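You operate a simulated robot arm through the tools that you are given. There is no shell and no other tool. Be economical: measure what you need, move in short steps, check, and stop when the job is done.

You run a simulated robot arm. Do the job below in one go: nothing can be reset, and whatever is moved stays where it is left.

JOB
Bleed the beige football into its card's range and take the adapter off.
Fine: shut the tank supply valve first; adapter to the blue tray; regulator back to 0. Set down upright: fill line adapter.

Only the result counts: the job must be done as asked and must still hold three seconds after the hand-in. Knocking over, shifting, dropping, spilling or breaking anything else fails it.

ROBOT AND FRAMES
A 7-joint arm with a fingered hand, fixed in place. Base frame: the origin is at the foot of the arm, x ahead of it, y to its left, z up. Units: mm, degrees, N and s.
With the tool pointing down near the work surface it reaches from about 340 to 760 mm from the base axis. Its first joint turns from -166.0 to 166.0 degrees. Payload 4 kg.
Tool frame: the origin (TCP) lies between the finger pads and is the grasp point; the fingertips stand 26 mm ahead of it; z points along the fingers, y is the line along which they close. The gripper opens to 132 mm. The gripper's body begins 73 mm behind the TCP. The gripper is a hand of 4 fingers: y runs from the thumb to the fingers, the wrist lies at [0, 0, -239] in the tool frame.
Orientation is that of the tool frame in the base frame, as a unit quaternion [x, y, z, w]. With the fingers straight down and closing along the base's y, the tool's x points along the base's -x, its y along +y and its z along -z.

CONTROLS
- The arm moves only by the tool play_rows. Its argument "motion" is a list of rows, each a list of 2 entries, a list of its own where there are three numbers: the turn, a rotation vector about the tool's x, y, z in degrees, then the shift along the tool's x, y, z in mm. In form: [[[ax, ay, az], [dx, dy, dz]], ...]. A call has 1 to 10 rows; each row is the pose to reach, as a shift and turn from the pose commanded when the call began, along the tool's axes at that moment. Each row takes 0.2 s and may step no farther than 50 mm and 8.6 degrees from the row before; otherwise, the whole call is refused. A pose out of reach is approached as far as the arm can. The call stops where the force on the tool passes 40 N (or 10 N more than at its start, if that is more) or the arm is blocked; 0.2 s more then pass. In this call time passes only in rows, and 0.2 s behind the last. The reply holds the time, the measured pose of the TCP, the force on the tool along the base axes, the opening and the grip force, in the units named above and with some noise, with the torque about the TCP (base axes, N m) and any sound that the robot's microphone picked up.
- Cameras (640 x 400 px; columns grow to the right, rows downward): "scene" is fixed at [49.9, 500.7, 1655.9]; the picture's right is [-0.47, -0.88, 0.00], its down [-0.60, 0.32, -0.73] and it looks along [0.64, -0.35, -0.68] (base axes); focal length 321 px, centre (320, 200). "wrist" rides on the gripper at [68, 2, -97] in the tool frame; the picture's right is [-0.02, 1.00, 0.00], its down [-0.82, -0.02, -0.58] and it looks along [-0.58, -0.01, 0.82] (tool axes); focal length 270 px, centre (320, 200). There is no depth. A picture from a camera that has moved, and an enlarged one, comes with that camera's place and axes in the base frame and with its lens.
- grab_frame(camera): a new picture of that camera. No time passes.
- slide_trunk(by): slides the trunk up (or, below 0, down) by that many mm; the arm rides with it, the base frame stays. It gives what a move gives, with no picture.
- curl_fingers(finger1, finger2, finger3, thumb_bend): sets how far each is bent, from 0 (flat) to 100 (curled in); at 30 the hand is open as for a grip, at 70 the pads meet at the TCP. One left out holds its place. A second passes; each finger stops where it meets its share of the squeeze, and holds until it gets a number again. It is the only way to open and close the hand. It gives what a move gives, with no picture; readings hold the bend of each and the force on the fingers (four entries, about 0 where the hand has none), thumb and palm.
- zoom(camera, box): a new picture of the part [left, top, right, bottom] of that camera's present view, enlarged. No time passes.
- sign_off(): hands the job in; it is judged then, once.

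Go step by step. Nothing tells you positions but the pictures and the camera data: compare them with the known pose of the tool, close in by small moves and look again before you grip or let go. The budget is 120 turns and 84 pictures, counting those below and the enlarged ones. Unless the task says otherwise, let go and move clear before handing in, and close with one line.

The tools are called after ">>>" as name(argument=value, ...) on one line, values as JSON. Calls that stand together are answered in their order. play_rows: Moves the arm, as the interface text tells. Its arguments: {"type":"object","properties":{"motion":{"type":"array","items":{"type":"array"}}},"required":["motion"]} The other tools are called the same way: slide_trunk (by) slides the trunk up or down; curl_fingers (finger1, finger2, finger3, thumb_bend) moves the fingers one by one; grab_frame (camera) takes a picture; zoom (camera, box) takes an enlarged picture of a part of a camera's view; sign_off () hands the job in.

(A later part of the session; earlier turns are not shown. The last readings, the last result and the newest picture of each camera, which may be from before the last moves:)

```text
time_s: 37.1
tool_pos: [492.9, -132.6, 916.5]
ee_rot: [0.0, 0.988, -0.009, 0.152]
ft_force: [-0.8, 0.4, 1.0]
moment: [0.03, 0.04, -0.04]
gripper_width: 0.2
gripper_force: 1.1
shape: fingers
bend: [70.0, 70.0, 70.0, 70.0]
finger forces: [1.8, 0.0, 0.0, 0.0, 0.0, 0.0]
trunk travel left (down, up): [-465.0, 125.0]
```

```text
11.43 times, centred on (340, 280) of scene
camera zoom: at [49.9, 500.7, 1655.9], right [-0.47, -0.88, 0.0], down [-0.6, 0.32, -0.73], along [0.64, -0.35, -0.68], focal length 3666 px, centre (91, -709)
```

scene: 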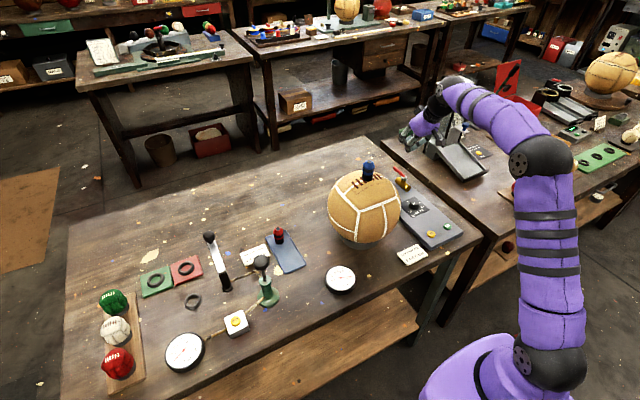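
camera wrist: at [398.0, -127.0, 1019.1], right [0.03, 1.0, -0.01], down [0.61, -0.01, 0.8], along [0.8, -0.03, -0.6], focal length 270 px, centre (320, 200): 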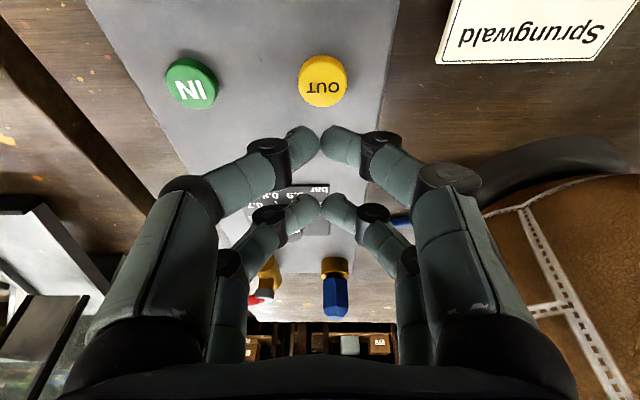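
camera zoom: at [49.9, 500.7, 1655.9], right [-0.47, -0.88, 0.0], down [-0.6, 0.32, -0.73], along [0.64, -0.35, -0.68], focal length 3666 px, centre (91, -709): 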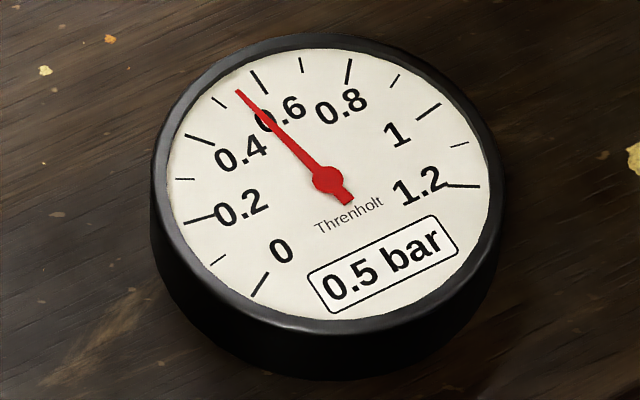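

About 0.545. I'll release now by lifting off.

>>> play_rows(motion=[[[0, 0, 0], [0, 0, 0]], [[0, 0, 0], [0, 0, 0]], [[0, 0, 0], [-6, 0, -19]], [[0, 0, 0], [-18, 0, -57]], [[0, 0, 0], [-30, 0, -97]]])

>>> zoom(camera="scene", box=[320, 262, 360, 297])

>>> grab_frame(camera="scene")

```text
time_s: 38.3
tool_pos: [492.0, -129.8, 1018.7]
ee_rot: [0.001, 0.988, -0.01, 0.151]
ft_force: [0.2, 0.5, 0.8]
moment: [-0.02, 0.03, 0.03]
gripper_width: 0.8
gripper_force: 0.0
shape: fingers
bend: [70.0, 70.0, 70.0, 70.0]
finger forces: [0.0, 0.0, 0.1, 0.0, 0.0, 0.0]
trunk travel left (down, up): [-465.0, 125.0]
```

```text
11.43 times, centred on (340, 280) of scene
camera zoom: at [49.9, 500.7, 1655.9], right [-0.47, -0.88, 0.0], down [-0.6, 0.32, -0.73], along [0.64, -0.35, -0.68], focal length 3666 px, centre (91, -709)
```

zoom: 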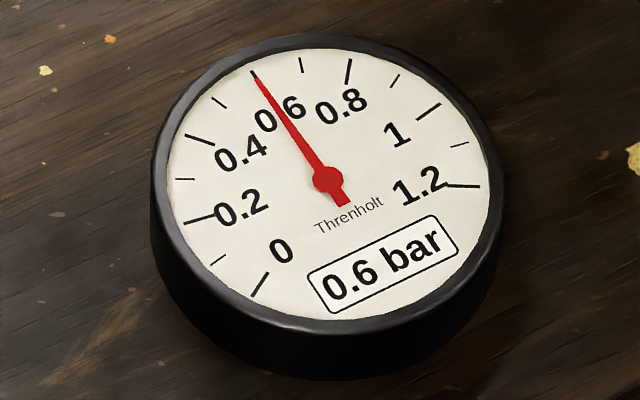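

```text
45 pictures are left
```

scene: 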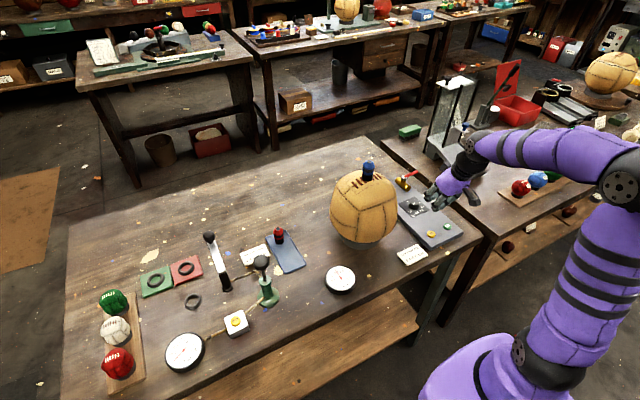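

With the vent closed the gauge recovers to about 0.59, so the flowing reading is low by about 0.07. I'll press again for about 2 s.

>>> play_rows(motion=[[[0, 0, 0], [12, 0, 40]], [[0, 0, 0], [24, 0, 78]], [[0, 0, 0], [30, 0, 97]], [[0, 0, 0], [30, 0, 97]], [[0, 0, 0], [30, 0, 97]], [[0, 0, 0], [30, 0, 97]], [[0, 0, 0], [30, 0, 97]], [[0, 0, 0], [30, 0, 97]], [[0, 0, 0], [30, 0, 97]], [[0, 0, 0], [30, 0, 97]]])

>>> play_rows(motion=[[[0, 0, 0], [0, 0, 0]], [[0, 0, 0], [-6, 0, -19]], [[0, 0, 0], [-18, 0, -57]], [[0, 0, 0], [-30, 0, -97]], [[0, 0, 0], [-30, 0, -97]], [[0, 0, 0], [-30, 0, -97]]])

>>> zoom(camera="scene", box=[320, 262, 360, 297])

```text
time_s: 40.5
tool_pos: [492.4, -132.8, 915.8]
ee_rot: [0.0, 0.988, -0.01, 0.151]
ft_force: [1.2, 0.1, 1.9]
moment: [0.01, 0.02, 0.0]
gripper_width: 0.5
gripper_force: 1.5
shape: fingers
bend: [70.0, 70.0, 70.0, 70.0]
finger forces: [1.8, 0.1, 0.0, 0.0, 0.0, 0.0]
trunk travel left (down, up): [-465.0, 125.0]
heard: click
```

```text
time_s: 41.9
tool_pos: [492.9, -129.8, 1017.1]
ee_rot: [0.0, 0.988, -0.01, 0.152]
ft_force: [-0.2, 0.3, -0.4]
moment: [0.01, 0.02, -0.04]
gripper_width: 0.8
gripper_force: 0.0
shape: fingers
bend: [70.0, 70.0, 70.0, 70.0]
finger forces: [0.0, 0.0, 0.0, 0.0, 0.0, 0.0]
trunk travel left (down, up): [-465.0, 125.0]
```

```text
11.43 times, centred on (340, 280) of scene
camera zoom: at [49.9, 500.7, 1655.9], right [-0.47, -0.88, 0.0], down [-0.6, 0.32, -0.73], along [0.64, -0.35, -0.68], focal length 3666 px, centre (91, -709)
```

zoom: 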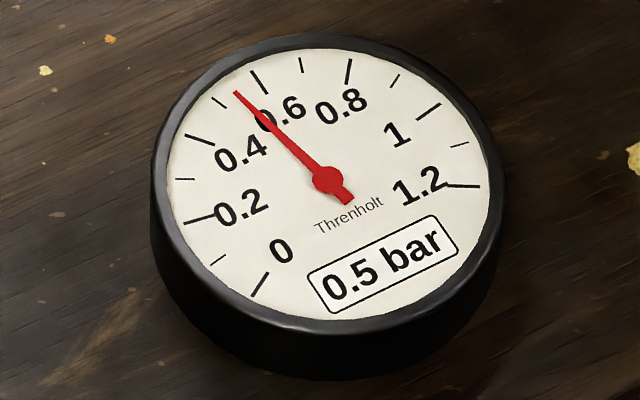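

The static reading is about 0.54 bar, in range. Next is the regulator knob at about (602, −163, top 896): I'll go above it upright with the fingers half open.

>>> curl_fingers(finger1=48, finger2=48, finger3=48, thumb_bend=48)

>>> play_rows(motion=[[[0, 4.4, 0], [-22, -8, 18]], [[0, 8.8, 0], [-44, -16, 38]], [[0, 13.2, 0], [-66, -24, 60]], [[0, 17.5, 0], [-88, -33, 80]]])

>>> grab_frame(camera="wrist")

>>> zoom(camera="scene", box=[380, 150, 460, 230])

```text
time_s: 42.9
tool_pos: [491.1, -131.0, 1018.4]
ee_rot: [0.001, 0.988, -0.01, 0.151]
ft_force: [1.0, -0.1, 0.1]
moment: [0.0, 0.01, 0.01]
gripper_width: 72.2
gripper_force: 0.0
shape: fingers
bend: [48.0, 48.0, 48.0, 48.0]
finger forces: [0.0, 0.0, 0.0, 0.1, 0.1, 0.1]
trunk travel left (down, up): [-465.0, 125.0]
```

```text
time_s: 43.9
tool_pos: [601.2, -165.0, 968.4]
ee_rot: [0.002, 1.0, -0.009, -0.001]
ft_force: [-1.1, 0.2, -0.3]
moment: [0.0, 0.0, -0.04]
gripper_width: 72.0
gripper_force: 0.1
shape: fingers
bend: [48.0, 48.0, 48.0, 48.0]
finger forces: [0.0, 0.0, 0.1, 0.0, 0.0, 0.0]
trunk travel left (down, up): [-465.0, 125.0]
```

```text
43 pictures are left
camera wrist: at [532.3, -160.6, 1064.3], right [0.03, 1.0, -0.02], down [0.82, -0.01, 0.57], along [0.57, -0.03, -0.82], focal length 270 px, centre (320, 200)
```

wrist: 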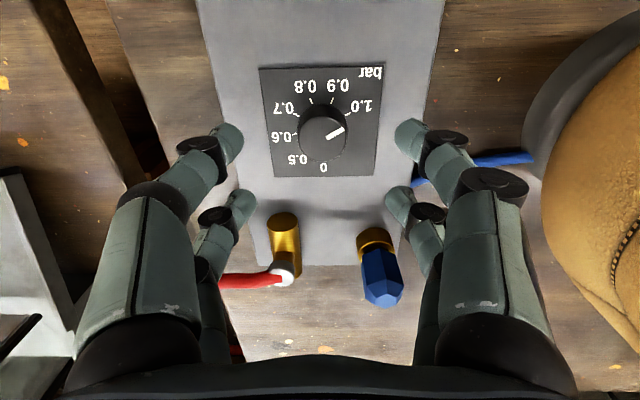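

```text
5.00 times, centred on (420, 190) of scene
camera zoom: at [49.9, 500.7, 1655.9], right [-0.47, -0.88, 0.0], down [-0.6, 0.32, -0.73], along [0.64, -0.35, -0.68], focal length 1604 px, centre (-180, 250)
```

zoom: 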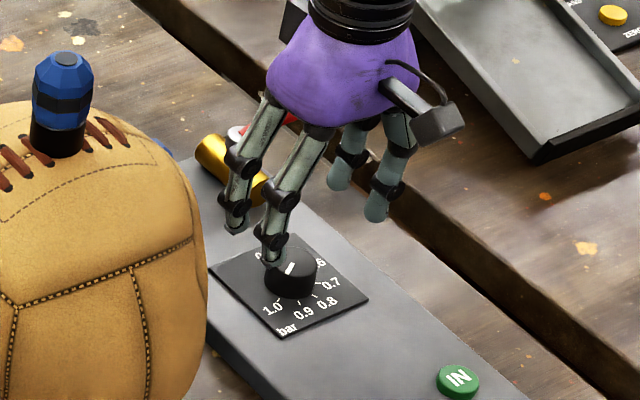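

>>> play_rows(motion=[[[-1, 0, 8], [-1.6, 2, 5]], [[-1, 0, 16], [-1.6, 2, 15]], [[-1, 0, 24], [-1.6, 2, 30]], [[-1, 0, 32], [-1.6, 2, 43]], [[-1, 0, 40], [-1.6, 2, 53]]])

>>> grab_frame(camera="wrist")

>>> zoom(camera="scene", box=[380, 150, 460, 230])

```text
time_s: 45.1
tool_pos: [601.6, -163.4, 915.4]
ee_rot: [0.345, 0.939, -0.001, 0.002]
ft_force: [-0.6, 0.4, 0.8]
moment: [0.02, 0.04, 0.02]
gripper_width: 72.0
gripper_force: 0.1
shape: fingers
bend: [48.0, 48.0, 48.0, 48.0]
finger forces: [0.1, 0.1, 0.1, 0.0, 0.1, 0.0]
trunk travel left (down, up): [-465.0, 125.0]
```

```text
41 pictures are left
camera wrist: at [549.7, -117.6, 1011.1], right [0.67, 0.75, 0.0], down [0.61, -0.54, 0.58], along [0.43, -0.39, -0.81], focal length 270 px, centre (320, 200)
```

wrist: 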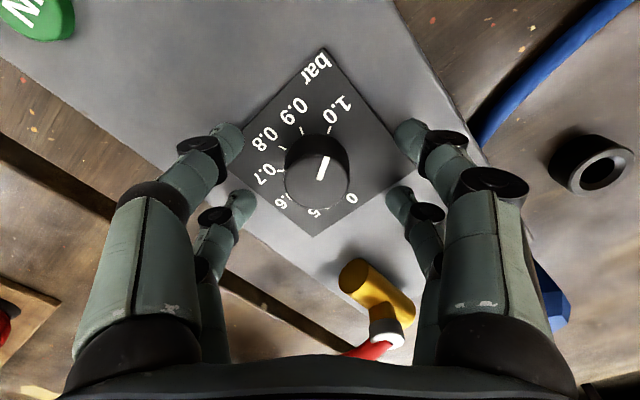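

```text
5.00 times, centred on (420, 190) of scene
camera zoom: at [49.9, 500.7, 1655.9], right [-0.47, -0.88, 0.0], down [-0.6, 0.32, -0.73], along [0.64, -0.35, -0.68], focal length 1604 px, centre (-180, 250)
```

zoom: 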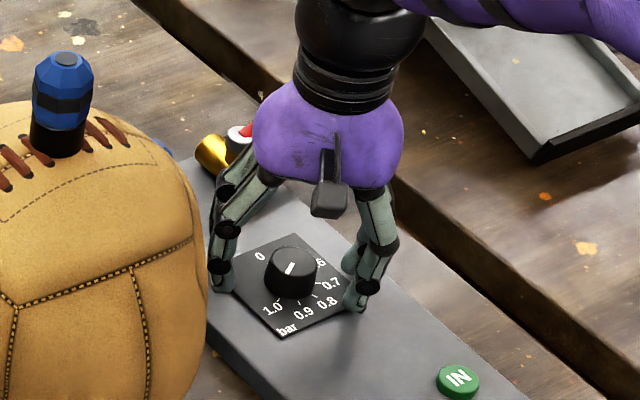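

>>> curl_fingers(finger1=58, finger2=58, finger3=58, thumb_bend=58)

>>> play_rows(motion=[[[0, 0, 0], [-0.5, 0, 2]], [[0, 0, 0], [-0.5, 0, 4]], [[0, 0, 0], [-0.5, 0, 6]]])

>>> curl_fingers(finger1=70, finger2=70, finger3=70, thumb_bend=70)

>>> zoom(camera="wrist", box=[200, 80, 440, 260])

```text
time_s: 46.1
tool_pos: [599.8, -163.8, 915.9]
ee_rot: [0.344, 0.939, -0.001, 0.002]
ft_force: [-0.6, 0.2, 0.1]
moment: [0.04, -0.04, -0.01]
gripper_width: 42.9
gripper_force: 0.4
shape: fingers
bend: [57.0, 57.0, 57.0, 57.0]
finger forces: [0.6, 0.0, 0.0, 0.0, 0.0, 0.1]
trunk travel left (down, up): [-465.0, 125.0]
```

```text
time_s: 46.9
tool_pos: [601.1, -164.0, 915.0]
ee_rot: [0.344, 0.939, -0.001, 0.008]
ft_force: [-1.1, 0.4, 41.1]
moment: [0.08, 0.66, 0.06]
gripper_width: 43.1
gripper_force: 20.6
shape: fingers
bend: [59.0, 57.0, 58.0, 57.0]
finger forces: [12.1, 3.2, 6.4, 0.0, 19.4, 0.1]
trunk travel left (down, up): [-465.0, 125.0]
```

```text
time_s: 47.9
tool_pos: [600.1, -164.2, 911.4]
ee_rot: [0.345, 0.939, -0.001, 0.004]
ft_force: [1.1, -5.5, 26.2]
moment: [-0.06, 0.21, 0.07]
gripper_width: 9.5
gripper_force: 19.5
shape: fingers
bend: [70.0, 69.0, 69.0, 70.0]
finger forces: [8.7, 5.4, 7.7, 0.1, 16.9, 0.0]
trunk travel left (down, up): [-465.0, 125.0]
```

```text
2.22 times, centred on (320, 170) of wrist
camera zoom: at [548.3, -118.4, 1006.3], right [0.67, 0.75, 0.0], down [0.61, -0.54, 0.58], along [0.44, -0.39, -0.81], focal length 601 px, centre (320, 267)
```

zoom: 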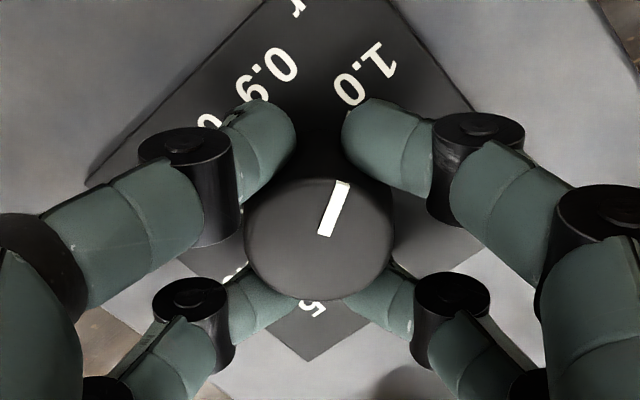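

The fingertips touch the plate while cradling the knob. I'll raise slightly and turn the first stroke counterclockwise.

>>> play_rows(motion=[[[0, 0, 0], [0, 0, -3]], [[0, 0, -8], [0, 0, -3.5]]])

>>> zoom(camera="wrist", box=[200, 80, 440, 260])

```text
time_s: 48.5
tool_pos: [601.4, -163.2, 911.5]
ee_rot: [0.277, 0.961, -0.001, 0.001]
ft_force: [1.9, -6.2, 4.8]
moment: [-0.15, 0.03, -0.02]
gripper_width: 9.6
gripper_force: 9.6
shape: fingers
bend: [68.0, 68.0, 68.0, 69.0]
finger forces: [2.1, 5.0, 5.9, 0.0, 4.9, 0.0]
trunk travel left (down, up): [-465.0, 125.0]
```

```text
2.22 times, centred on (320, 170) of wrist
camera zoom: at [543.1, -125.6, 1007.3], right [0.55, 0.83, 0.0], down [0.68, -0.45, 0.58], along [0.48, -0.32, -0.82], focal length 601 px, centre (320, 267)
```

zoom: 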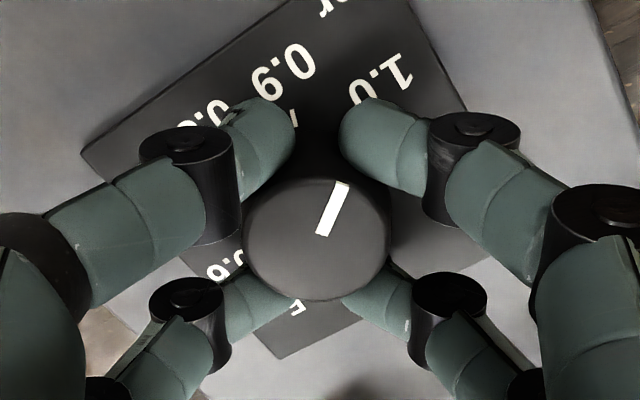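

The knob turns with the hand. Completing this stroke.

>>> play_rows(motion=[[[0, 0, -8], [0, 0, 0]], [[0, 0, -16], [0, 0, 0]], [[0, 0, -24], [0, 0, 0]], [[0, 0, -32], [0, 0, 0]], [[0, 0, -40], [0, 0, 0]], [[0, 0, -48], [0, 0, 0]], [[0, 0, -56], [0, 0, 0]], [[0, 0, -64], [0, 0, 0]], [[0, 0, -72], [0, 0, 0]]])

>>> zoom(camera="wrist", box=[200, 80, 440, 260])

```text
time_s: 50.5
tool_pos: [601.6, -164.4, 913.4]
ee_rot: [-0.341, 0.94, -0.003, 0.001]
ft_force: [-7.3, -3.3, -4.8]
moment: [-0.01, 0.16, -0.01]
gripper_width: 10.4
gripper_force: 7.3
shape: fingers
bend: [66.0, 68.0, 68.0, 68.0]
finger forces: [6.5, 2.2, 1.4, 0.0, 4.4, 0.1]
trunk travel left (down, up): [-465.0, 125.0]
```

```text
2.22 times, centred on (320, 170) of wrist
camera zoom: at [547.0, -206.3, 1008.7], right [-0.62, 0.78, 0.0], down [0.64, 0.51, 0.58], along [0.45, 0.36, -0.82], focal length 601 px, centre (320, 267)
```

zoom: 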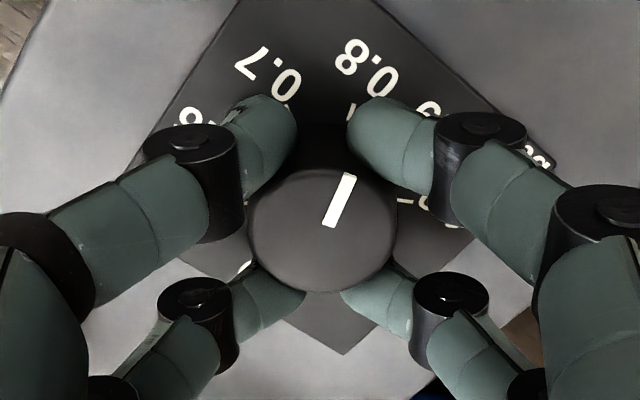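

The pointer is at 0.8. I'll continue the turn without regrasping.

>>> play_rows(motion=[[[0, 0, -8], [0, 0, 0]], [[0, 0, -16], [0, 0, 0]], [[0, 0, -24], [0, 0, 0]], [[0, 0, -32], [0, 0, 0]], [[0, 0, -40], [0, 0, 0]], [[0, 0, -48], [0, 0, 0]], [[0, 0, -56], [0, 0, 0]], [[0, 0, -64], [0, 0, 0]], [[0, 0, -72], [0, 0, 0]], [[0, 0, -80], [0, 0, 0]]])

>>> zoom(camera="wrist", box=[200, 80, 440, 260])

```text
time_s: 52.7
tool_pos: [598.9, -165.2, 911.3]
ee_rot: [0.822, -0.569, 0.003, 0.001]
ft_force: [7.0, -1.1, 9.9]
moment: [-0.05, -0.19, 0.04]
gripper_width: 9.4
gripper_force: 10.4
shape: fingers
bend: [68.0, 69.0, 68.0, 69.0]
finger forces: [4.5, 2.6, 5.6, 0.1, 8.6, 0.1]
out of reach, approached as far as the arm can: row 9, 10
trunk travel left (down, up): [-465.0, 125.0]
```

```text
2.22 times, centred on (320, 170) of wrist
camera zoom: at [619.6, -228.2, 1008.0], right [-0.94, -0.33, 0.0], down [-0.27, 0.77, 0.57], along [-0.19, 0.54, -0.82], focal length 601 px, centre (320, 267)
```

zoom: 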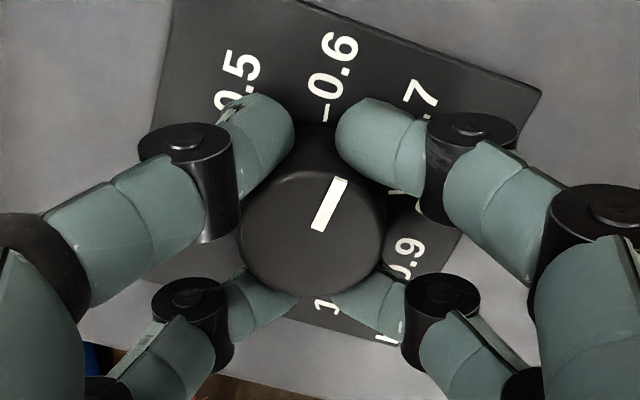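

The wrist limit is reached with the pointer near 0.6. I'll open, lift, unwind and regrasp.

>>> curl_fingers(finger1=63, finger2=63, finger3=63, thumb_bend=63)

>>> play_rows(motion=[[[0, 0, 0], [0, 0, -6]], [[0, 0, 0], [0, 0, -20]], [[0, 0, 0], [0, 0, -32]]])

>>> play_rows(motion=[[[0, 0, 8], [0, 0, 0]], [[0, 0, 16], [0, 0, 0]], [[0, 0, 24], [0, 0, 0]], [[0, 0, 32], [0, 0, 0]], [[0, 0, 40], [0, 0, 0]], [[0, 0, 48], [0, 0, 0]], [[0, 0, 56], [0, 0, 0]], [[0, 0, 64], [0, 0, 0]], [[0, 0, 72], [0, 0, 0]], [[0, 0, 80], [0, 0, 0]]])

>>> zoom(camera="wrist", box=[200, 80, 440, 260])

```text
time_s: 53.7
tool_pos: [596.4, -164.6, 912.7]
ee_rot: [0.823, -0.569, 0.003, 0.0]
ft_force: [2.8, -7.0, 24.6]
moment: [-0.2, -0.13, -0.01]
gripper_width: 16.9
gripper_force: 13.5
shape: fingers
bend: [66.0, 66.0, 66.0, 64.0]
finger forces: [5.4, 5.9, 5.5, 0.0, 10.1, 0.0]
trunk travel left (down, up): [-465.0, 125.0]
```

```text
time_s: 54.5
tool_pos: [597.0, -163.0, 930.6]
ee_rot: [0.823, -0.569, 0.001, 0.001]
ft_force: [-0.1, 0.1, 0.0]
moment: [0.02, 0.03, 0.03]
gripper_width: 22.8
gripper_force: 0.1
shape: fingers
bend: [63.0, 63.0, 63.0, 63.0]
finger forces: [0.0, 0.1, 0.1, 0.0, 0.1, 0.1]
out of reach, approached as far as the arm can: row 3
trunk travel left (down, up): [-465.0, 125.0]
```

```text
time_s: 56.7
tool_pos: [597.2, -163.8, 932.4]
ee_rot: [-0.263, 0.965, -0.003, 0.002]
ft_force: [0.1, -1.4, 0.3]
moment: [0.01, 0.01, 0.01]
gripper_width: 22.8
gripper_force: 0.0
shape: fingers
bend: [63.0, 63.0, 63.0, 63.0]
finger forces: [0.0, 0.0, 0.0, 0.0, 0.0, 0.0]
trunk travel left (down, up): [-465.0, 125.0]
```

```text
2.22 times, centred on (320, 170) of wrist
camera zoom: at [536.7, -195.8, 1026.5], right [-0.49, 0.87, -0.01], down [0.71, 0.4, 0.58], along [0.51, 0.28, -0.82], focal length 601 px, centre (320, 267)
```

zoom: 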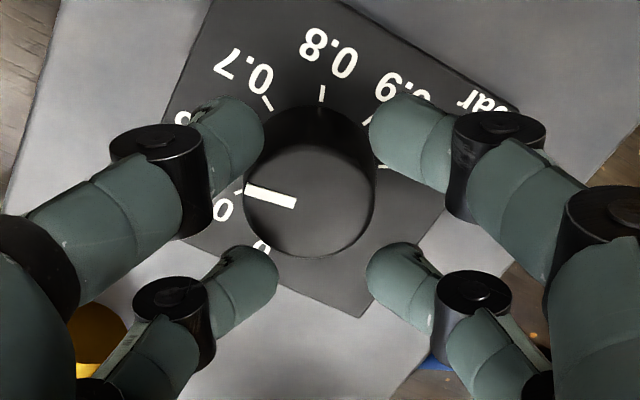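

>>> play_rows(motion=[[[0, 0, 8], [-1.7, -1, 0]], [[0, 0, 16], [-1.7, -1, 0]], [[0, 0, 24], [-1.7, -1, 0]], [[0, 0, 32], [-1.7, -1, 5]], [[0, 0, 38], [-1.7, -1, 12]], [[0, 0, 38], [-1.7, -1, 16]]])

>>> curl_fingers(finger1=70, finger2=70, finger3=70, thumb_bend=70)

>>> zoom(camera="wrist", box=[200, 80, 440, 260])

```text
time_s: 58.1
tool_pos: [599.1, -163.3, 913.7]
ee_rot: [0.063, 0.998, -0.001, 0.002]
ft_force: [-0.1, 0.4, 0.5]
moment: [-0.03, -0.01, 0.0]
gripper_width: 22.8
gripper_force: 0.0
shape: fingers
bend: [63.0, 63.0, 63.0, 63.0]
finger forces: [0.0, 0.0, 0.0, 0.1, 0.1, 0.0]
trunk travel left (down, up): [-465.0, 125.0]
```

```text
time_s: 59.1
tool_pos: [598.6, -162.9, 915.2]
ee_rot: [0.064, 0.998, -0.003, 0.001]
ft_force: [-0.3, -1.5, -2.3]
moment: [-0.05, 0.05, 0.02]
gripper_width: 7.4
gripper_force: 4.3
shape: fingers
bend: [68.0, 66.0, 66.0, 69.0]
finger forces: [1.3, 2.3, 2.8, 0.0, 2.3, 0.1]
trunk travel left (down, up): [-465.0, 125.0]
```

```text
2.22 times, centred on (320, 170) of wrist
camera zoom: at [530.8, -152.5, 1009.8], right [0.15, 0.99, 0.0], down [0.81, -0.12, 0.58], along [0.57, -0.09, -0.81], focal length 601 px, centre (320, 267)
```

zoom: 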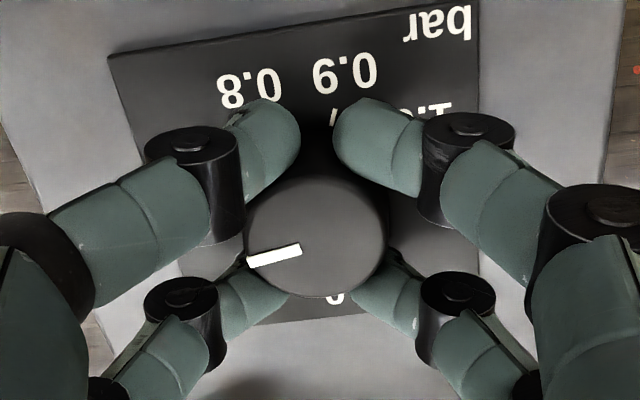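

Regrasped; zero is about 85° further. Turning 80° now.

>>> play_rows(motion=[[[0, 0, -8], [0, 0, 0]], [[0, 0, -16], [0, 0, 0]], [[0, 0, -24], [0, 0, 0]], [[0, 0, -32], [0, 0, 0]], [[0, 0, -40], [0, 0, 0]], [[0, 0, -48], [0, 0, 0]], [[0, 0, -56], [0, 0, 0]], [[0, 0, -64], [0, 0, 0]], [[0, 0, -72], [0, 0, 0]], [[0, 0, -80], [0, 0, 0]]])

>>> zoom(camera="wrist", box=[200, 80, 440, 260])

>>> zoom(camera="scene", box=[390, 180, 440, 230])

```text
time_s: 61.3
tool_pos: [599.4, -164.3, 914.2]
ee_rot: [-0.594, 0.804, -0.002, -0.001]
ft_force: [-0.9, -6.5, -1.9]
moment: [-0.13, 0.0, -0.02]
gripper_width: 7.5
gripper_force: 6.2
shape: fingers
bend: [68.0, 67.0, 66.0, 69.0]
finger forces: [4.0, 1.8, 2.2, 0.0, 4.7, 0.1]
trunk travel left (down, up): [-465.0, 125.0]
```

```text
2.22 times, centred on (320, 170) of wrist
camera zoom: at [576.9, -228.6, 1010.7], right [-0.95, 0.32, 0.0], down [0.26, 0.78, 0.57], along [0.19, 0.54, -0.82], focal length 601 px, centre (320, 267)
```

zoom: 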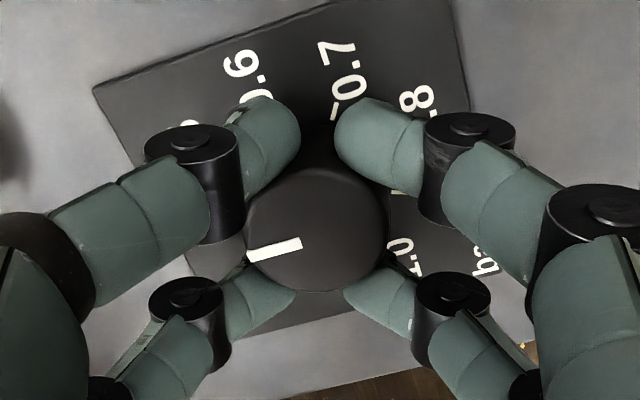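

```text
8.00 times, centred on (415, 205) of scene
camera zoom: at [49.9, 500.7, 1655.9], right [-0.47, -0.88, 0.0], down [-0.6, 0.32, -0.73], along [0.64, -0.35, -0.68], focal length 2566 px, centre (-440, 160)
```

zoom: 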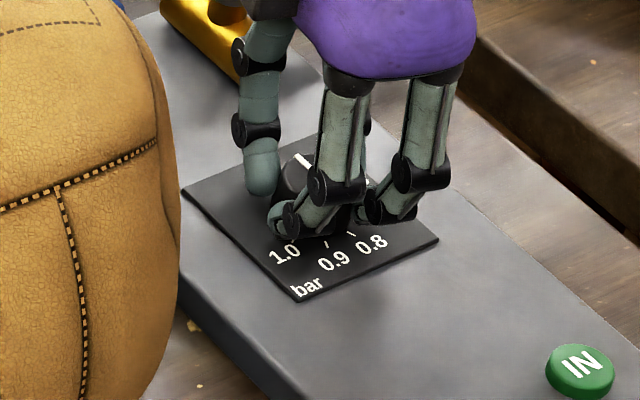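

About 5° remain. I'll turn a little more and check for the end stop.

>>> play_rows(motion=[[[0, 0, -3], [0, 0, 0]], [[0, 0, -6], [0, 0, 0]]])

>>> zoom(camera="wrist", box=[200, 80, 440, 260])

```text
time_s: 61.9
tool_pos: [599.1, -164.5, 916.2]
ee_rot: [-0.635, 0.773, -0.002, 0.0]
ft_force: [-2.1, -7.0, -2.4]
moment: [-0.13, 0.02, -0.09]
gripper_width: 7.4
gripper_force: 7.1
shape: fingers
bend: [67.0, 68.0, 67.0, 69.0]
finger forces: [3.5, 2.7, 2.2, 0.0, 6.9, 0.0]
trunk travel left (down, up): [-465.0, 125.0]
```

```text
2.22 times, centred on (320, 170) of wrist
camera zoom: at [583.7, -230.2, 1010.7], right [-0.98, 0.22, 0.0], down [0.18, 0.8, 0.57], along [0.13, 0.56, -0.82], focal length 601 px, centre (320, 267)
```

zoom: 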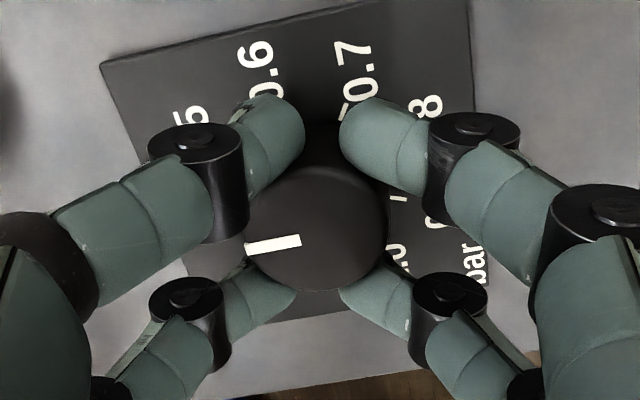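

The knob didn't follow the last degrees, so it's likely at its zero stop. I'll release, lift and check.

>>> curl_fingers(finger1=62, finger2=62, finger3=62, thumb_bend=62)

>>> play_rows(motion=[[[0, 0, 0], [0, 0, -8]], [[0, 0, 0], [0, 0, -30]], [[0, 0, 0], [0, 0, -70]], [[0, 0, 0], [0, 0, -100]]])

>>> zoom(camera="wrist", box=[200, 80, 440, 260])

```text
time_s: 62.9
tool_pos: [598.7, -163.9, 915.0]
ee_rot: [-0.634, 0.773, -0.003, 0.0]
ft_force: [-0.1, -0.5, -0.7]
moment: [0.01, 0.01, -0.04]
gripper_width: 25.3
gripper_force: 0.0
shape: fingers
bend: [62.0, 62.0, 62.0, 62.0]
finger forces: [0.0, 0.0, 0.0, 0.0, 0.1, 0.0]
trunk travel left (down, up): [-465.0, 125.0]
```

```text
time_s: 63.9
tool_pos: [598.8, -161.5, 1014.5]
ee_rot: [-0.635, 0.773, -0.002, -0.001]
ft_force: [-0.2, 0.4, 0.6]
moment: [-0.02, -0.03, 0.03]
gripper_width: 25.3
gripper_force: 0.0
shape: fingers
bend: [62.0, 62.0, 62.0, 62.0]
finger forces: [0.1, 0.0, 0.0, 0.0, 0.0, 0.1]
trunk travel left (down, up): [-465.0, 125.0]
```

```text
2.22 times, centred on (320, 170) of wrist
camera zoom: at [583.6, -228.6, 1110.5], right [-0.98, 0.22, 0.0], down [0.18, 0.8, 0.57], along [0.13, 0.56, -0.82], focal length 601 px, centre (320, 267)
```

zoom: 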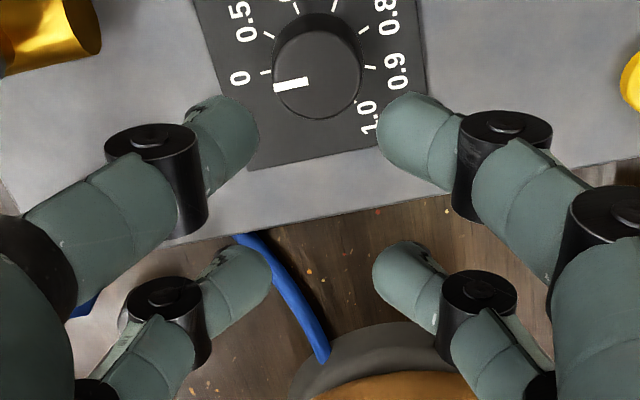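

The regulator is at 0. Next the adapter: its top is at about (591, 58, 1156). I'll rise well above it while unwinding the wrist, then move over it.

>>> slide_trunk(by=110)

>>> play_rows(motion=[[[0, 0, 8], [0, 0, -35]], [[0, 0, 16], [0, 0, -70]], [[0, 0, 24], [0, 0, -105]], [[0, 0, 32], [-30, 7, -105]], [[0, 0, 40], [-60, 14, -105]], [[0, 0, 48], [-90, 21, -105]], [[0, 0, 56], [-120, 28, -105]], [[0, 0, 64], [-150, 35, -105]], [[0, 0, 72], [-180, 42, -105]], [[0, 0, 79], [-213.6, 49.6, -105]]])

>>> grab_frame(camera="wrist")

>>> zoom(camera="scene", box=[320, 100, 420, 180])

```text
time_s: 65.3
tool_pos: [599.0, -163.4, 1124.4]
ee_rot: [-0.635, 0.772, -0.002, 0.0]
ft_force: [0.5, -0.7, 0.3]
moment: [-0.02, 0.01, -0.05]
gripper_width: 25.5
gripper_force: 0.0
shape: fingers
bend: [62.0, 62.0, 62.0, 62.0]
finger forces: [0.0, 0.0, 0.0, 0.0, 0.0, 0.1]
trunk travel left (down, up): [-575.0, 15.0]
```

```text
time_s: 67.5
tool_pos: [591.8, 58.2, 1226.7]
ee_rot: [0.003, 1.0, -0.002, 0.003]
ft_force: [-0.5, 0.4, 0.4]
moment: [0.02, 0.01, -0.01]
gripper_width: 25.5
gripper_force: 0.0
shape: fingers
bend: [62.0, 62.0, 62.0, 62.0]
finger forces: [0.0, 0.0, 0.0, 0.0, 0.0, 0.0]
trunk travel left (down, up): [-575.0, 15.0]
```

```text
29 pictures are left
camera wrist: at [522.8, 60.4, 1323.7], right [0.03, 1.0, 0.0], down [0.81, -0.02, 0.58], along [0.58, -0.02, -0.81], focal length 270 px, centre (320, 200)
```

wrist: 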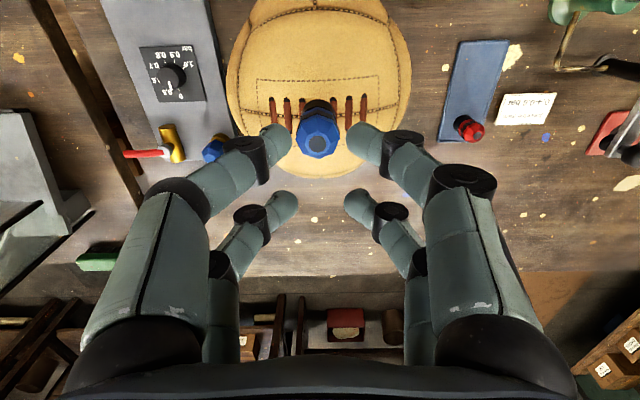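

```text
5.00 times, centred on (370, 140) of scene
camera zoom: at [49.9, 500.7, 1655.9], right [-0.47, -0.88, 0.0], down [-0.6, 0.32, -0.73], along [0.64, -0.35, -0.68], focal length 1604 px, centre (70, 500)
```

zoom: 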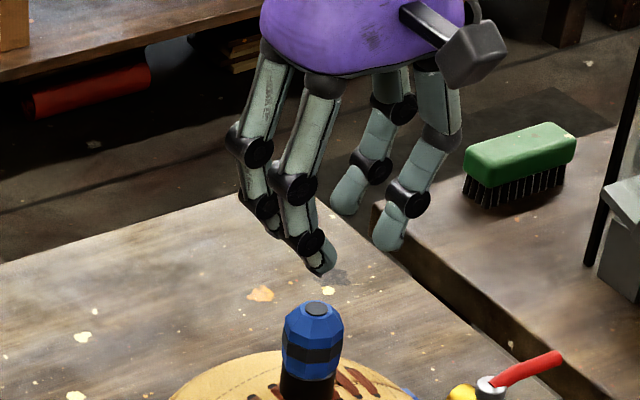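

>>> curl_fingers(finger1=50, finger2=50, finger3=50, thumb_bend=50)

>>> play_rows(motion=[[[0, 0, 0], [-3, -2, 25]], [[0, 0, 0], [-3, -2, 50]]])

>>> grab_frame(camera="wrist")

>>> zoom(camera="scene", box=[330, 110, 410, 190])

```text
time_s: 68.5
tool_pos: [591.4, 58.1, 1228.9]
ee_rot: [0.002, 1.0, -0.002, 0.002]
ft_force: [1.0, 0.9, 0.4]
moment: [0.0, 0.0, 0.02]
gripper_width: 65.5
gripper_force: 0.1
shape: fingers
bend: [50.0, 50.0, 50.0, 50.0]
finger forces: [0.0, 0.1, 0.1, 0.0, 0.0, 0.0]
trunk travel left (down, up): [-575.0, 15.0]
```

```text
time_s: 69.1
tool_pos: [594.5, 54.0, 1177.6]
ee_rot: [0.002, 1.0, -0.002, 0.001]
ft_force: [-0.4, 0.0, 0.0]
moment: [0.02, 0.0, 0.02]
gripper_width: 65.2
gripper_force: 0.1
shape: fingers
bend: [50.0, 50.0, 50.0, 50.0]
finger forces: [0.1, 0.1, 0.0, 0.1, 0.0, 0.0]
trunk travel left (down, up): [-575.0, 15.0]
```

```text
27 pictures are left
camera wrist: at [525.7, 57.4, 1273.8], right [0.03, 1.0, 0.0], down [0.81, -0.02, 0.58], along [0.58, -0.02, -0.81], focal length 270 px, centre (320, 200)
```

wrist: 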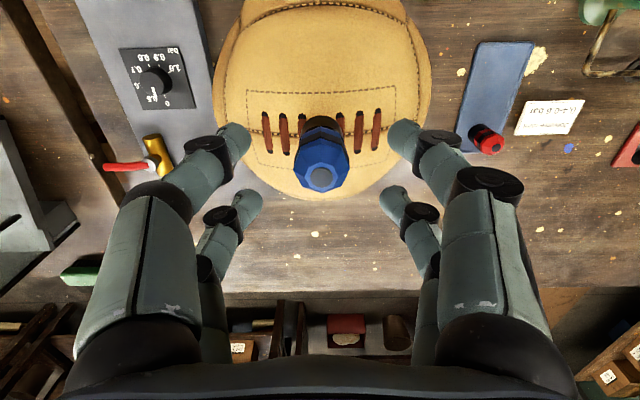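

```text
5.00 times, centred on (370, 150) of scene
camera zoom: at [49.9, 500.7, 1655.9], right [-0.47, -0.88, 0.0], down [-0.6, 0.32, -0.73], along [0.64, -0.35, -0.68], focal length 1604 px, centre (70, 450)
```

zoom: 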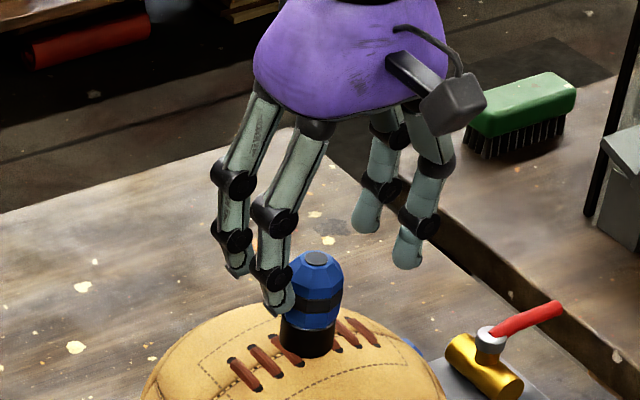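

Well centred. Descending to grip height.

>>> play_rows(motion=[[[0, 0, 0], [0, 1.5, 16]], [[0, 0, 0], [0, 1.5, 32]], [[0, 0, 0], [0, 1.5, 46]]])

>>> grab_frame(camera="wrist")

>>> zoom(camera="scene", box=[335, 135, 405, 195])

```text
time_s: 69.9
tool_pos: [595.2, 55.5, 1131.0]
ee_rot: [0.002, 1.0, -0.003, 0.001]
ft_force: [-0.3, 0.3, -1.0]
moment: [0.02, -0.02, 0.0]
gripper_width: 65.4
gripper_force: 0.1
shape: fingers
bend: [50.0, 50.0, 50.0, 50.0]
finger forces: [0.0, 0.0, 0.1, 0.0, 0.1, 0.0]
trunk travel left (down, up): [-575.0, 15.0]
```

```text
25 pictures are left
camera wrist: at [526.3, 58.3, 1227.4], right [0.03, 1.0, 0.0], down [0.81, -0.02, 0.58], along [0.58, -0.02, -0.81], focal length 270 px, centre (320, 200)
```

wrist: 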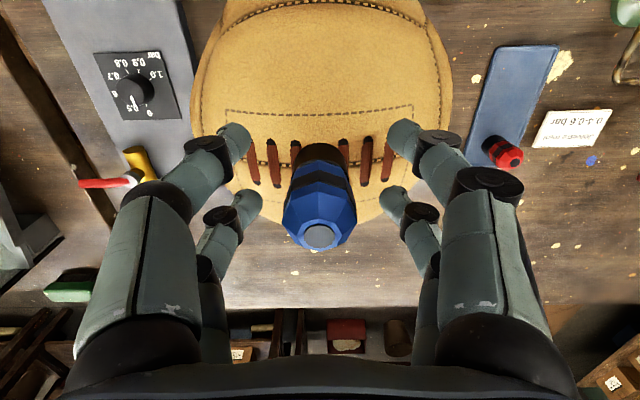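

```text
6.67 times, centred on (370, 165) of scene
camera zoom: at [49.9, 500.7, 1655.9], right [-0.47, -0.88, 0.0], down [-0.6, 0.32, -0.73], along [0.64, -0.35, -0.68], focal length 2139 px, centre (-13, 433)
```

zoom: 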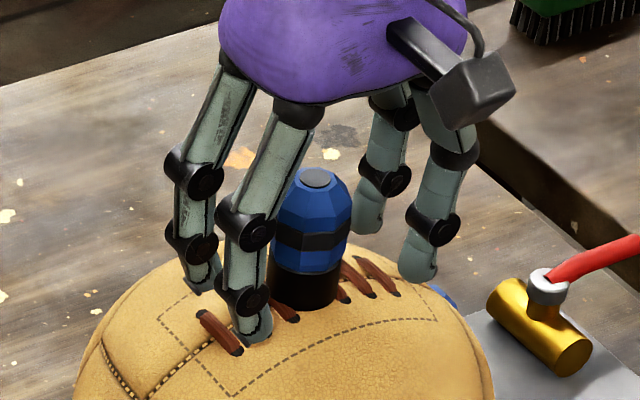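

>>> play_rows(motion=[[[0, 0, 0], [-2.5, 0.4, 0]]])

>>> curl_fingers(finger1=70, finger2=70, finger3=70, thumb_bend=70)

>>> zoom(camera="wrist", box=[200, 100, 440, 300])

```text
time_s: 70.3
tool_pos: [597.4, 55.9, 1132.8]
ee_rot: [0.002, 1.0, -0.003, 0.002]
ft_force: [-0.5, -0.3, -0.6]
moment: [0.01, 0.03, 0.01]
gripper_width: 65.4
gripper_force: 0.1
shape: fingers
bend: [50.0, 50.0, 50.0, 50.0]
finger forces: [0.0, 0.0, 0.0, 0.1, 0.0, 0.0]
trunk travel left (down, up): [-575.0, 15.0]
```

```text
time_s: 71.3
tool_pos: [598.3, 56.0, 1131.6]
ee_rot: [0.002, 1.0, -0.001, 0.002]
ft_force: [1.4, -1.4, 0.1]
moment: [-0.03, 0.01, 0.01]
gripper_width: 4.4
gripper_force: 1.2
shape: fingers
bend: [69.0, 69.0, 68.0, 69.0]
finger forces: [0.8, 1.1, 1.1, 0.0, 0.9, 0.1]
trunk travel left (down, up): [-575.0, 15.0]
```

```text
2.00 times, centred on (320, 200) of wrist
camera zoom: at [528.9, 59.0, 1227.7], right [0.03, 1.0, 0.0], down [0.81, -0.02, 0.58], along [0.58, -0.02, -0.81], focal length 541 px, centre (320, 200)
```

zoom: 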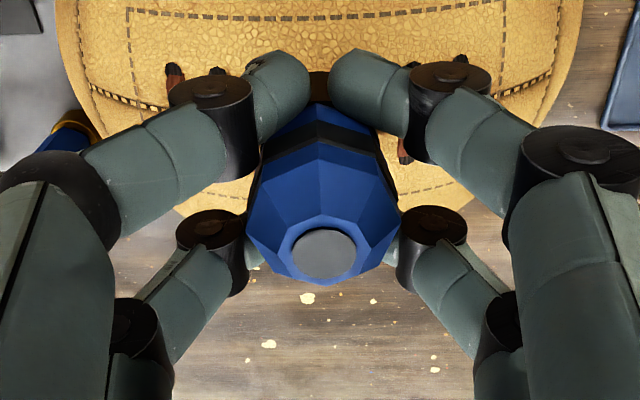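

The cradle is closed with a light touch. I'll squeeze a little more, then test with a small pull.

>>> curl_fingers(finger1=80, finger2=80, finger3=80, thumb_bend=80)

>>> play_rows(motion=[[[0, 0, 0], [0, 0, -2]], [[0, 0, 0], [0, 0, -4]]])

>>> zoom(camera="scene", box=[320, 130, 420, 260])

```text
time_s: 72.3
tool_pos: [597.3, 56.0, 1132.7]
ee_rot: [0.002, 1.0, -0.001, 0.002]
ft_force: [1.0, -0.4, 0.0]
moment: [-0.01, -0.03, -0.01]
gripper_width: 0.0
gripper_force: 10.8
shape: fingers
bend: [77.0, 75.0, 75.0, 76.0]
finger forces: [0.1, 10.6, 9.5, 0.0, 0.0, 0.1]
trunk travel left (down, up): [-575.0, 15.0]
```

```text
time_s: 72.9
tool_pos: [597.7, 55.9, 1135.2]
ee_rot: [0.002, 1.0, -0.002, 0.001]
ft_force: [1.1, -0.7, -0.2]
moment: [-0.01, -0.02, -0.03]
gripper_width: 0.1
gripper_force: 10.7
shape: fingers
bend: [77.0, 75.0, 75.0, 76.0]
finger forces: [0.0, 10.8, 10.2, 0.0, 0.0, 0.2]
trunk travel left (down, up): [-575.0, 15.0]
```

```text
3.08 times, centred on (370, 195) of scene
camera zoom: at [49.9, 500.7, 1655.9], right [-0.47, -0.88, 0.0], down [-0.6, 0.32, -0.73], along [0.64, -0.35, -0.68], focal length 987 px, centre (166, 215)
```

zoom: 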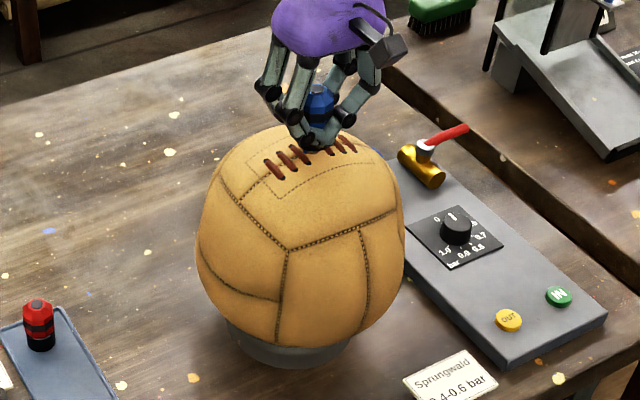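

The two pairs closed around the adapter without really clamping it. I'll reopen and shift 21 mm so the thumb/finger‑1 pair squeezes it directly.

>>> curl_fingers(finger1=50, finger2=50, finger3=50, thumb_bend=50)

>>> play_rows(motion=[[[0, 0, 0], [-10, 0, 1]], [[0, 0, 0], [-21, 0, 4]]])

>>> curl_fingers(finger1=70, thumb_bend=70)

>>> zoom(camera="wrist", box=[200, 60, 440, 260])

```text
time_s: 73.9
tool_pos: [597.4, 57.1, 1136.1]
ee_rot: [0.002, 1.0, -0.002, 0.002]
ft_force: [0.5, 0.3, -0.1]
moment: [0.0, 0.03, -0.01]
gripper_width: 65.6
gripper_force: 0.1
shape: fingers
bend: [50.0, 50.0, 50.0, 50.0]
finger forces: [0.1, 0.1, 0.0, 0.1, 0.0, 0.0]
trunk travel left (down, up): [-575.0, 15.0]
```

```text
time_s: 74.5
tool_pos: [619.6, 55.8, 1130.6]
ee_rot: [0.002, 1.0, -0.002, 0.001]
ft_force: [0.7, 0.2, 0.4]
moment: [0.03, -0.02, 0.01]
gripper_width: 65.2
gripper_force: 0.1
shape: fingers
bend: [50.0, 50.0, 50.0, 50.0]
finger forces: [0.1, 0.0, 0.0, 0.0, 0.1, 0.1]
trunk travel left (down, up): [-575.0, 15.0]
```

```text
time_s: 75.5
tool_pos: [619.9, 55.3, 1131.3]
ee_rot: [0.002, 1.0, -0.002, 0.002]
ft_force: [1.0, -0.4, 0.2]
moment: [-0.04, -0.06, -0.01]
gripper_width: 25.3
gripper_force: 7.1
shape: fingers
bend: [61.0, 50.0, 50.0, 66.0]
finger forces: [7.0, 0.0, 0.0, 0.0, 7.4, 0.1]
trunk travel left (down, up): [-575.0, 15.0]
```

```text
2.00 times, centred on (320, 160) of wrist
camera zoom: at [550.3, 58.5, 1227.5], right [0.03, 1.0, 0.0], down [0.81, -0.02, 0.58], along [0.58, -0.02, -0.81], focal length 541 px, centre (320, 280)
```

zoom: 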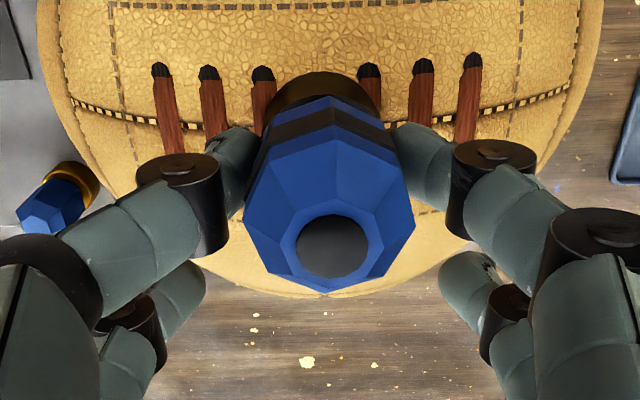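

It's now gripped directly but off by about 2 mm in y; I'll re-centre and squeeze more.

>>> curl_fingers(finger1=54, thumb_bend=54)

>>> play_rows(motion=[[[0, 0, 0], [0.5, 3, 0]]])

>>> curl_fingers(finger1=78, thumb_bend=78)

>>> play_rows(motion=[[[0, 0, 0], [0, 0, -2]], [[0, 0, 0], [0, 0, -4]]])

>>> zoom(camera="wrist", box=[200, 60, 440, 260])

```text
time_s: 76.5
tool_pos: [618.5, 55.6, 1131.5]
ee_rot: [0.001, 1.0, -0.002, 0.002]
ft_force: [-0.1, -0.3, -0.5]
moment: [-0.02, -0.01, 0.0]
gripper_width: 51.6
gripper_force: 0.1
shape: fingers
bend: [54.0, 50.0, 50.0, 54.0]
finger forces: [0.1, 0.1, 0.1, 0.0, 0.1, 0.0]
trunk travel left (down, up): [-575.0, 15.0]
```

```text
time_s: 76.9
tool_pos: [617.9, 58.1, 1132.0]
ee_rot: [0.002, 1.0, -0.001, 0.002]
ft_force: [-0.6, 0.2, 0.1]
moment: [0.04, 0.04, 0.02]
gripper_width: 51.8
gripper_force: 0.1
shape: fingers
bend: [54.0, 50.0, 50.0, 54.0]
finger forces: [0.0, 0.1, 0.0, 0.0, 0.0, 0.0]
trunk travel left (down, up): [-575.0, 15.0]
```

```text
time_s: 77.9
tool_pos: [617.7, 58.3, 1131.4]
ee_rot: [0.002, 1.0, -0.002, 0.002]
ft_force: [0.8, -0.2, 0.9]
moment: [0.07, 0.04, 0.0]
gripper_width: 24.0
gripper_force: 11.1
shape: fingers
bend: [60.0, 50.0, 50.0, 66.0]
finger forces: [10.8, 0.1, 0.0, 0.1, 11.8, 0.1]
trunk travel left (down, up): [-575.0, 15.0]
```

```text
time_s: 78.5
tool_pos: [618.8, 58.6, 1137.1]
ee_rot: [0.002, 1.0, -0.002, 0.0]
ft_force: [1.5, -0.3, -0.7]
moment: [-0.05, -0.04, -0.01]
gripper_width: 23.9
gripper_force: 11.5
shape: fingers
bend: [59.0, 50.0, 50.0, 71.0]
finger forces: [11.3, 0.1, 0.0, 0.1, 11.8, 0.1]
trunk travel left (down, up): [-575.0, 15.0]
```

```text
2.00 times, centred on (320, 160) of wrist
camera zoom: at [549.7, 61.9, 1231.7], right [0.03, 1.0, 0.0], down [0.81, -0.02, 0.58], along [0.58, -0.02, -0.82], focal length 541 px, centre (320, 280)
```

zoom: 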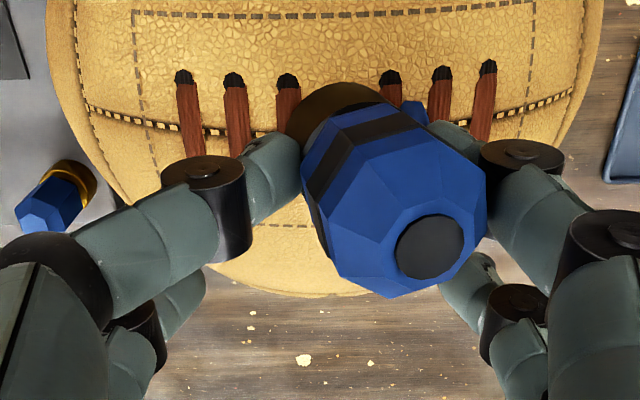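

The adapter seems to have lifted but is tilting toward +y as the thumb over-pushes. Let me check from the scene camera before moving.

>>> zoom(camera="scene", box=[345, 140, 395, 190])

```text
8.00 times, centred on (370, 165) of scene
camera zoom: at [49.9, 500.7, 1655.9], right [-0.47, -0.88, 0.0], down [-0.6, 0.32, -0.73], along [0.64, -0.35, -0.68], focal length 2566 px, centre (-80, 480)
```

zoom: 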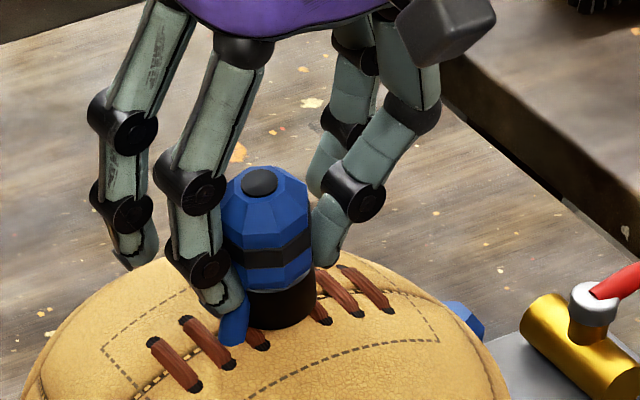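

>>> zoom(camera="wrist", box=[270, 70, 390, 150])

>>> zoom(camera="scene", box=[357, 153, 385, 185])

```text
5.00 times, centred on (330, 110) of wrist
camera zoom: at [549.7, 61.9, 1231.7], right [0.03, 1.0, 0.0], down [0.81, -0.02, 0.58], along [0.58, -0.02, -0.82], focal length 1351 px, centre (270, 650)
```

zoom: 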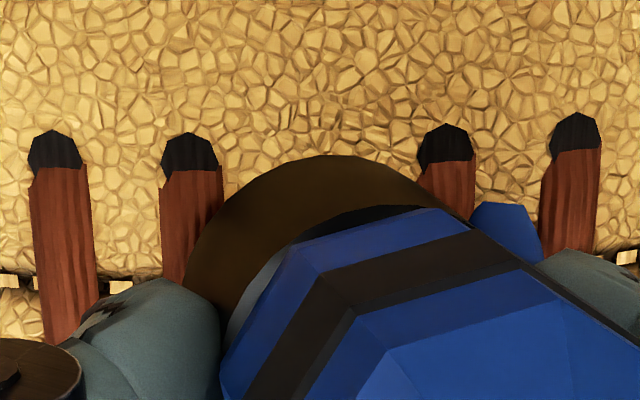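

```text
12.50 times, centred on (371, 169) of scene
camera zoom: at [49.9, 500.7, 1655.9], right [-0.47, -0.88, 0.0], down [-0.6, 0.32, -0.73], along [0.64, -0.35, -0.68], focal length 4010 px, centre (-318, 588)
```

zoom: 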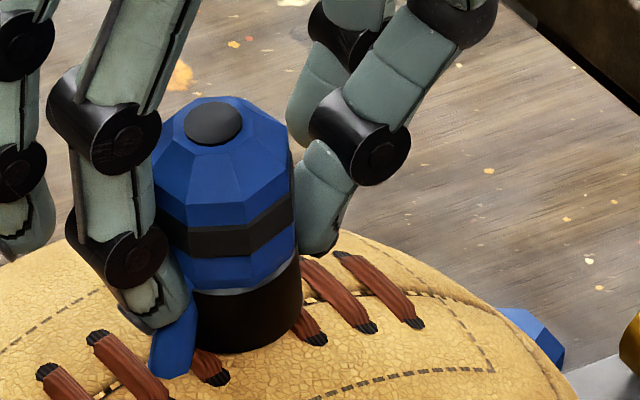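

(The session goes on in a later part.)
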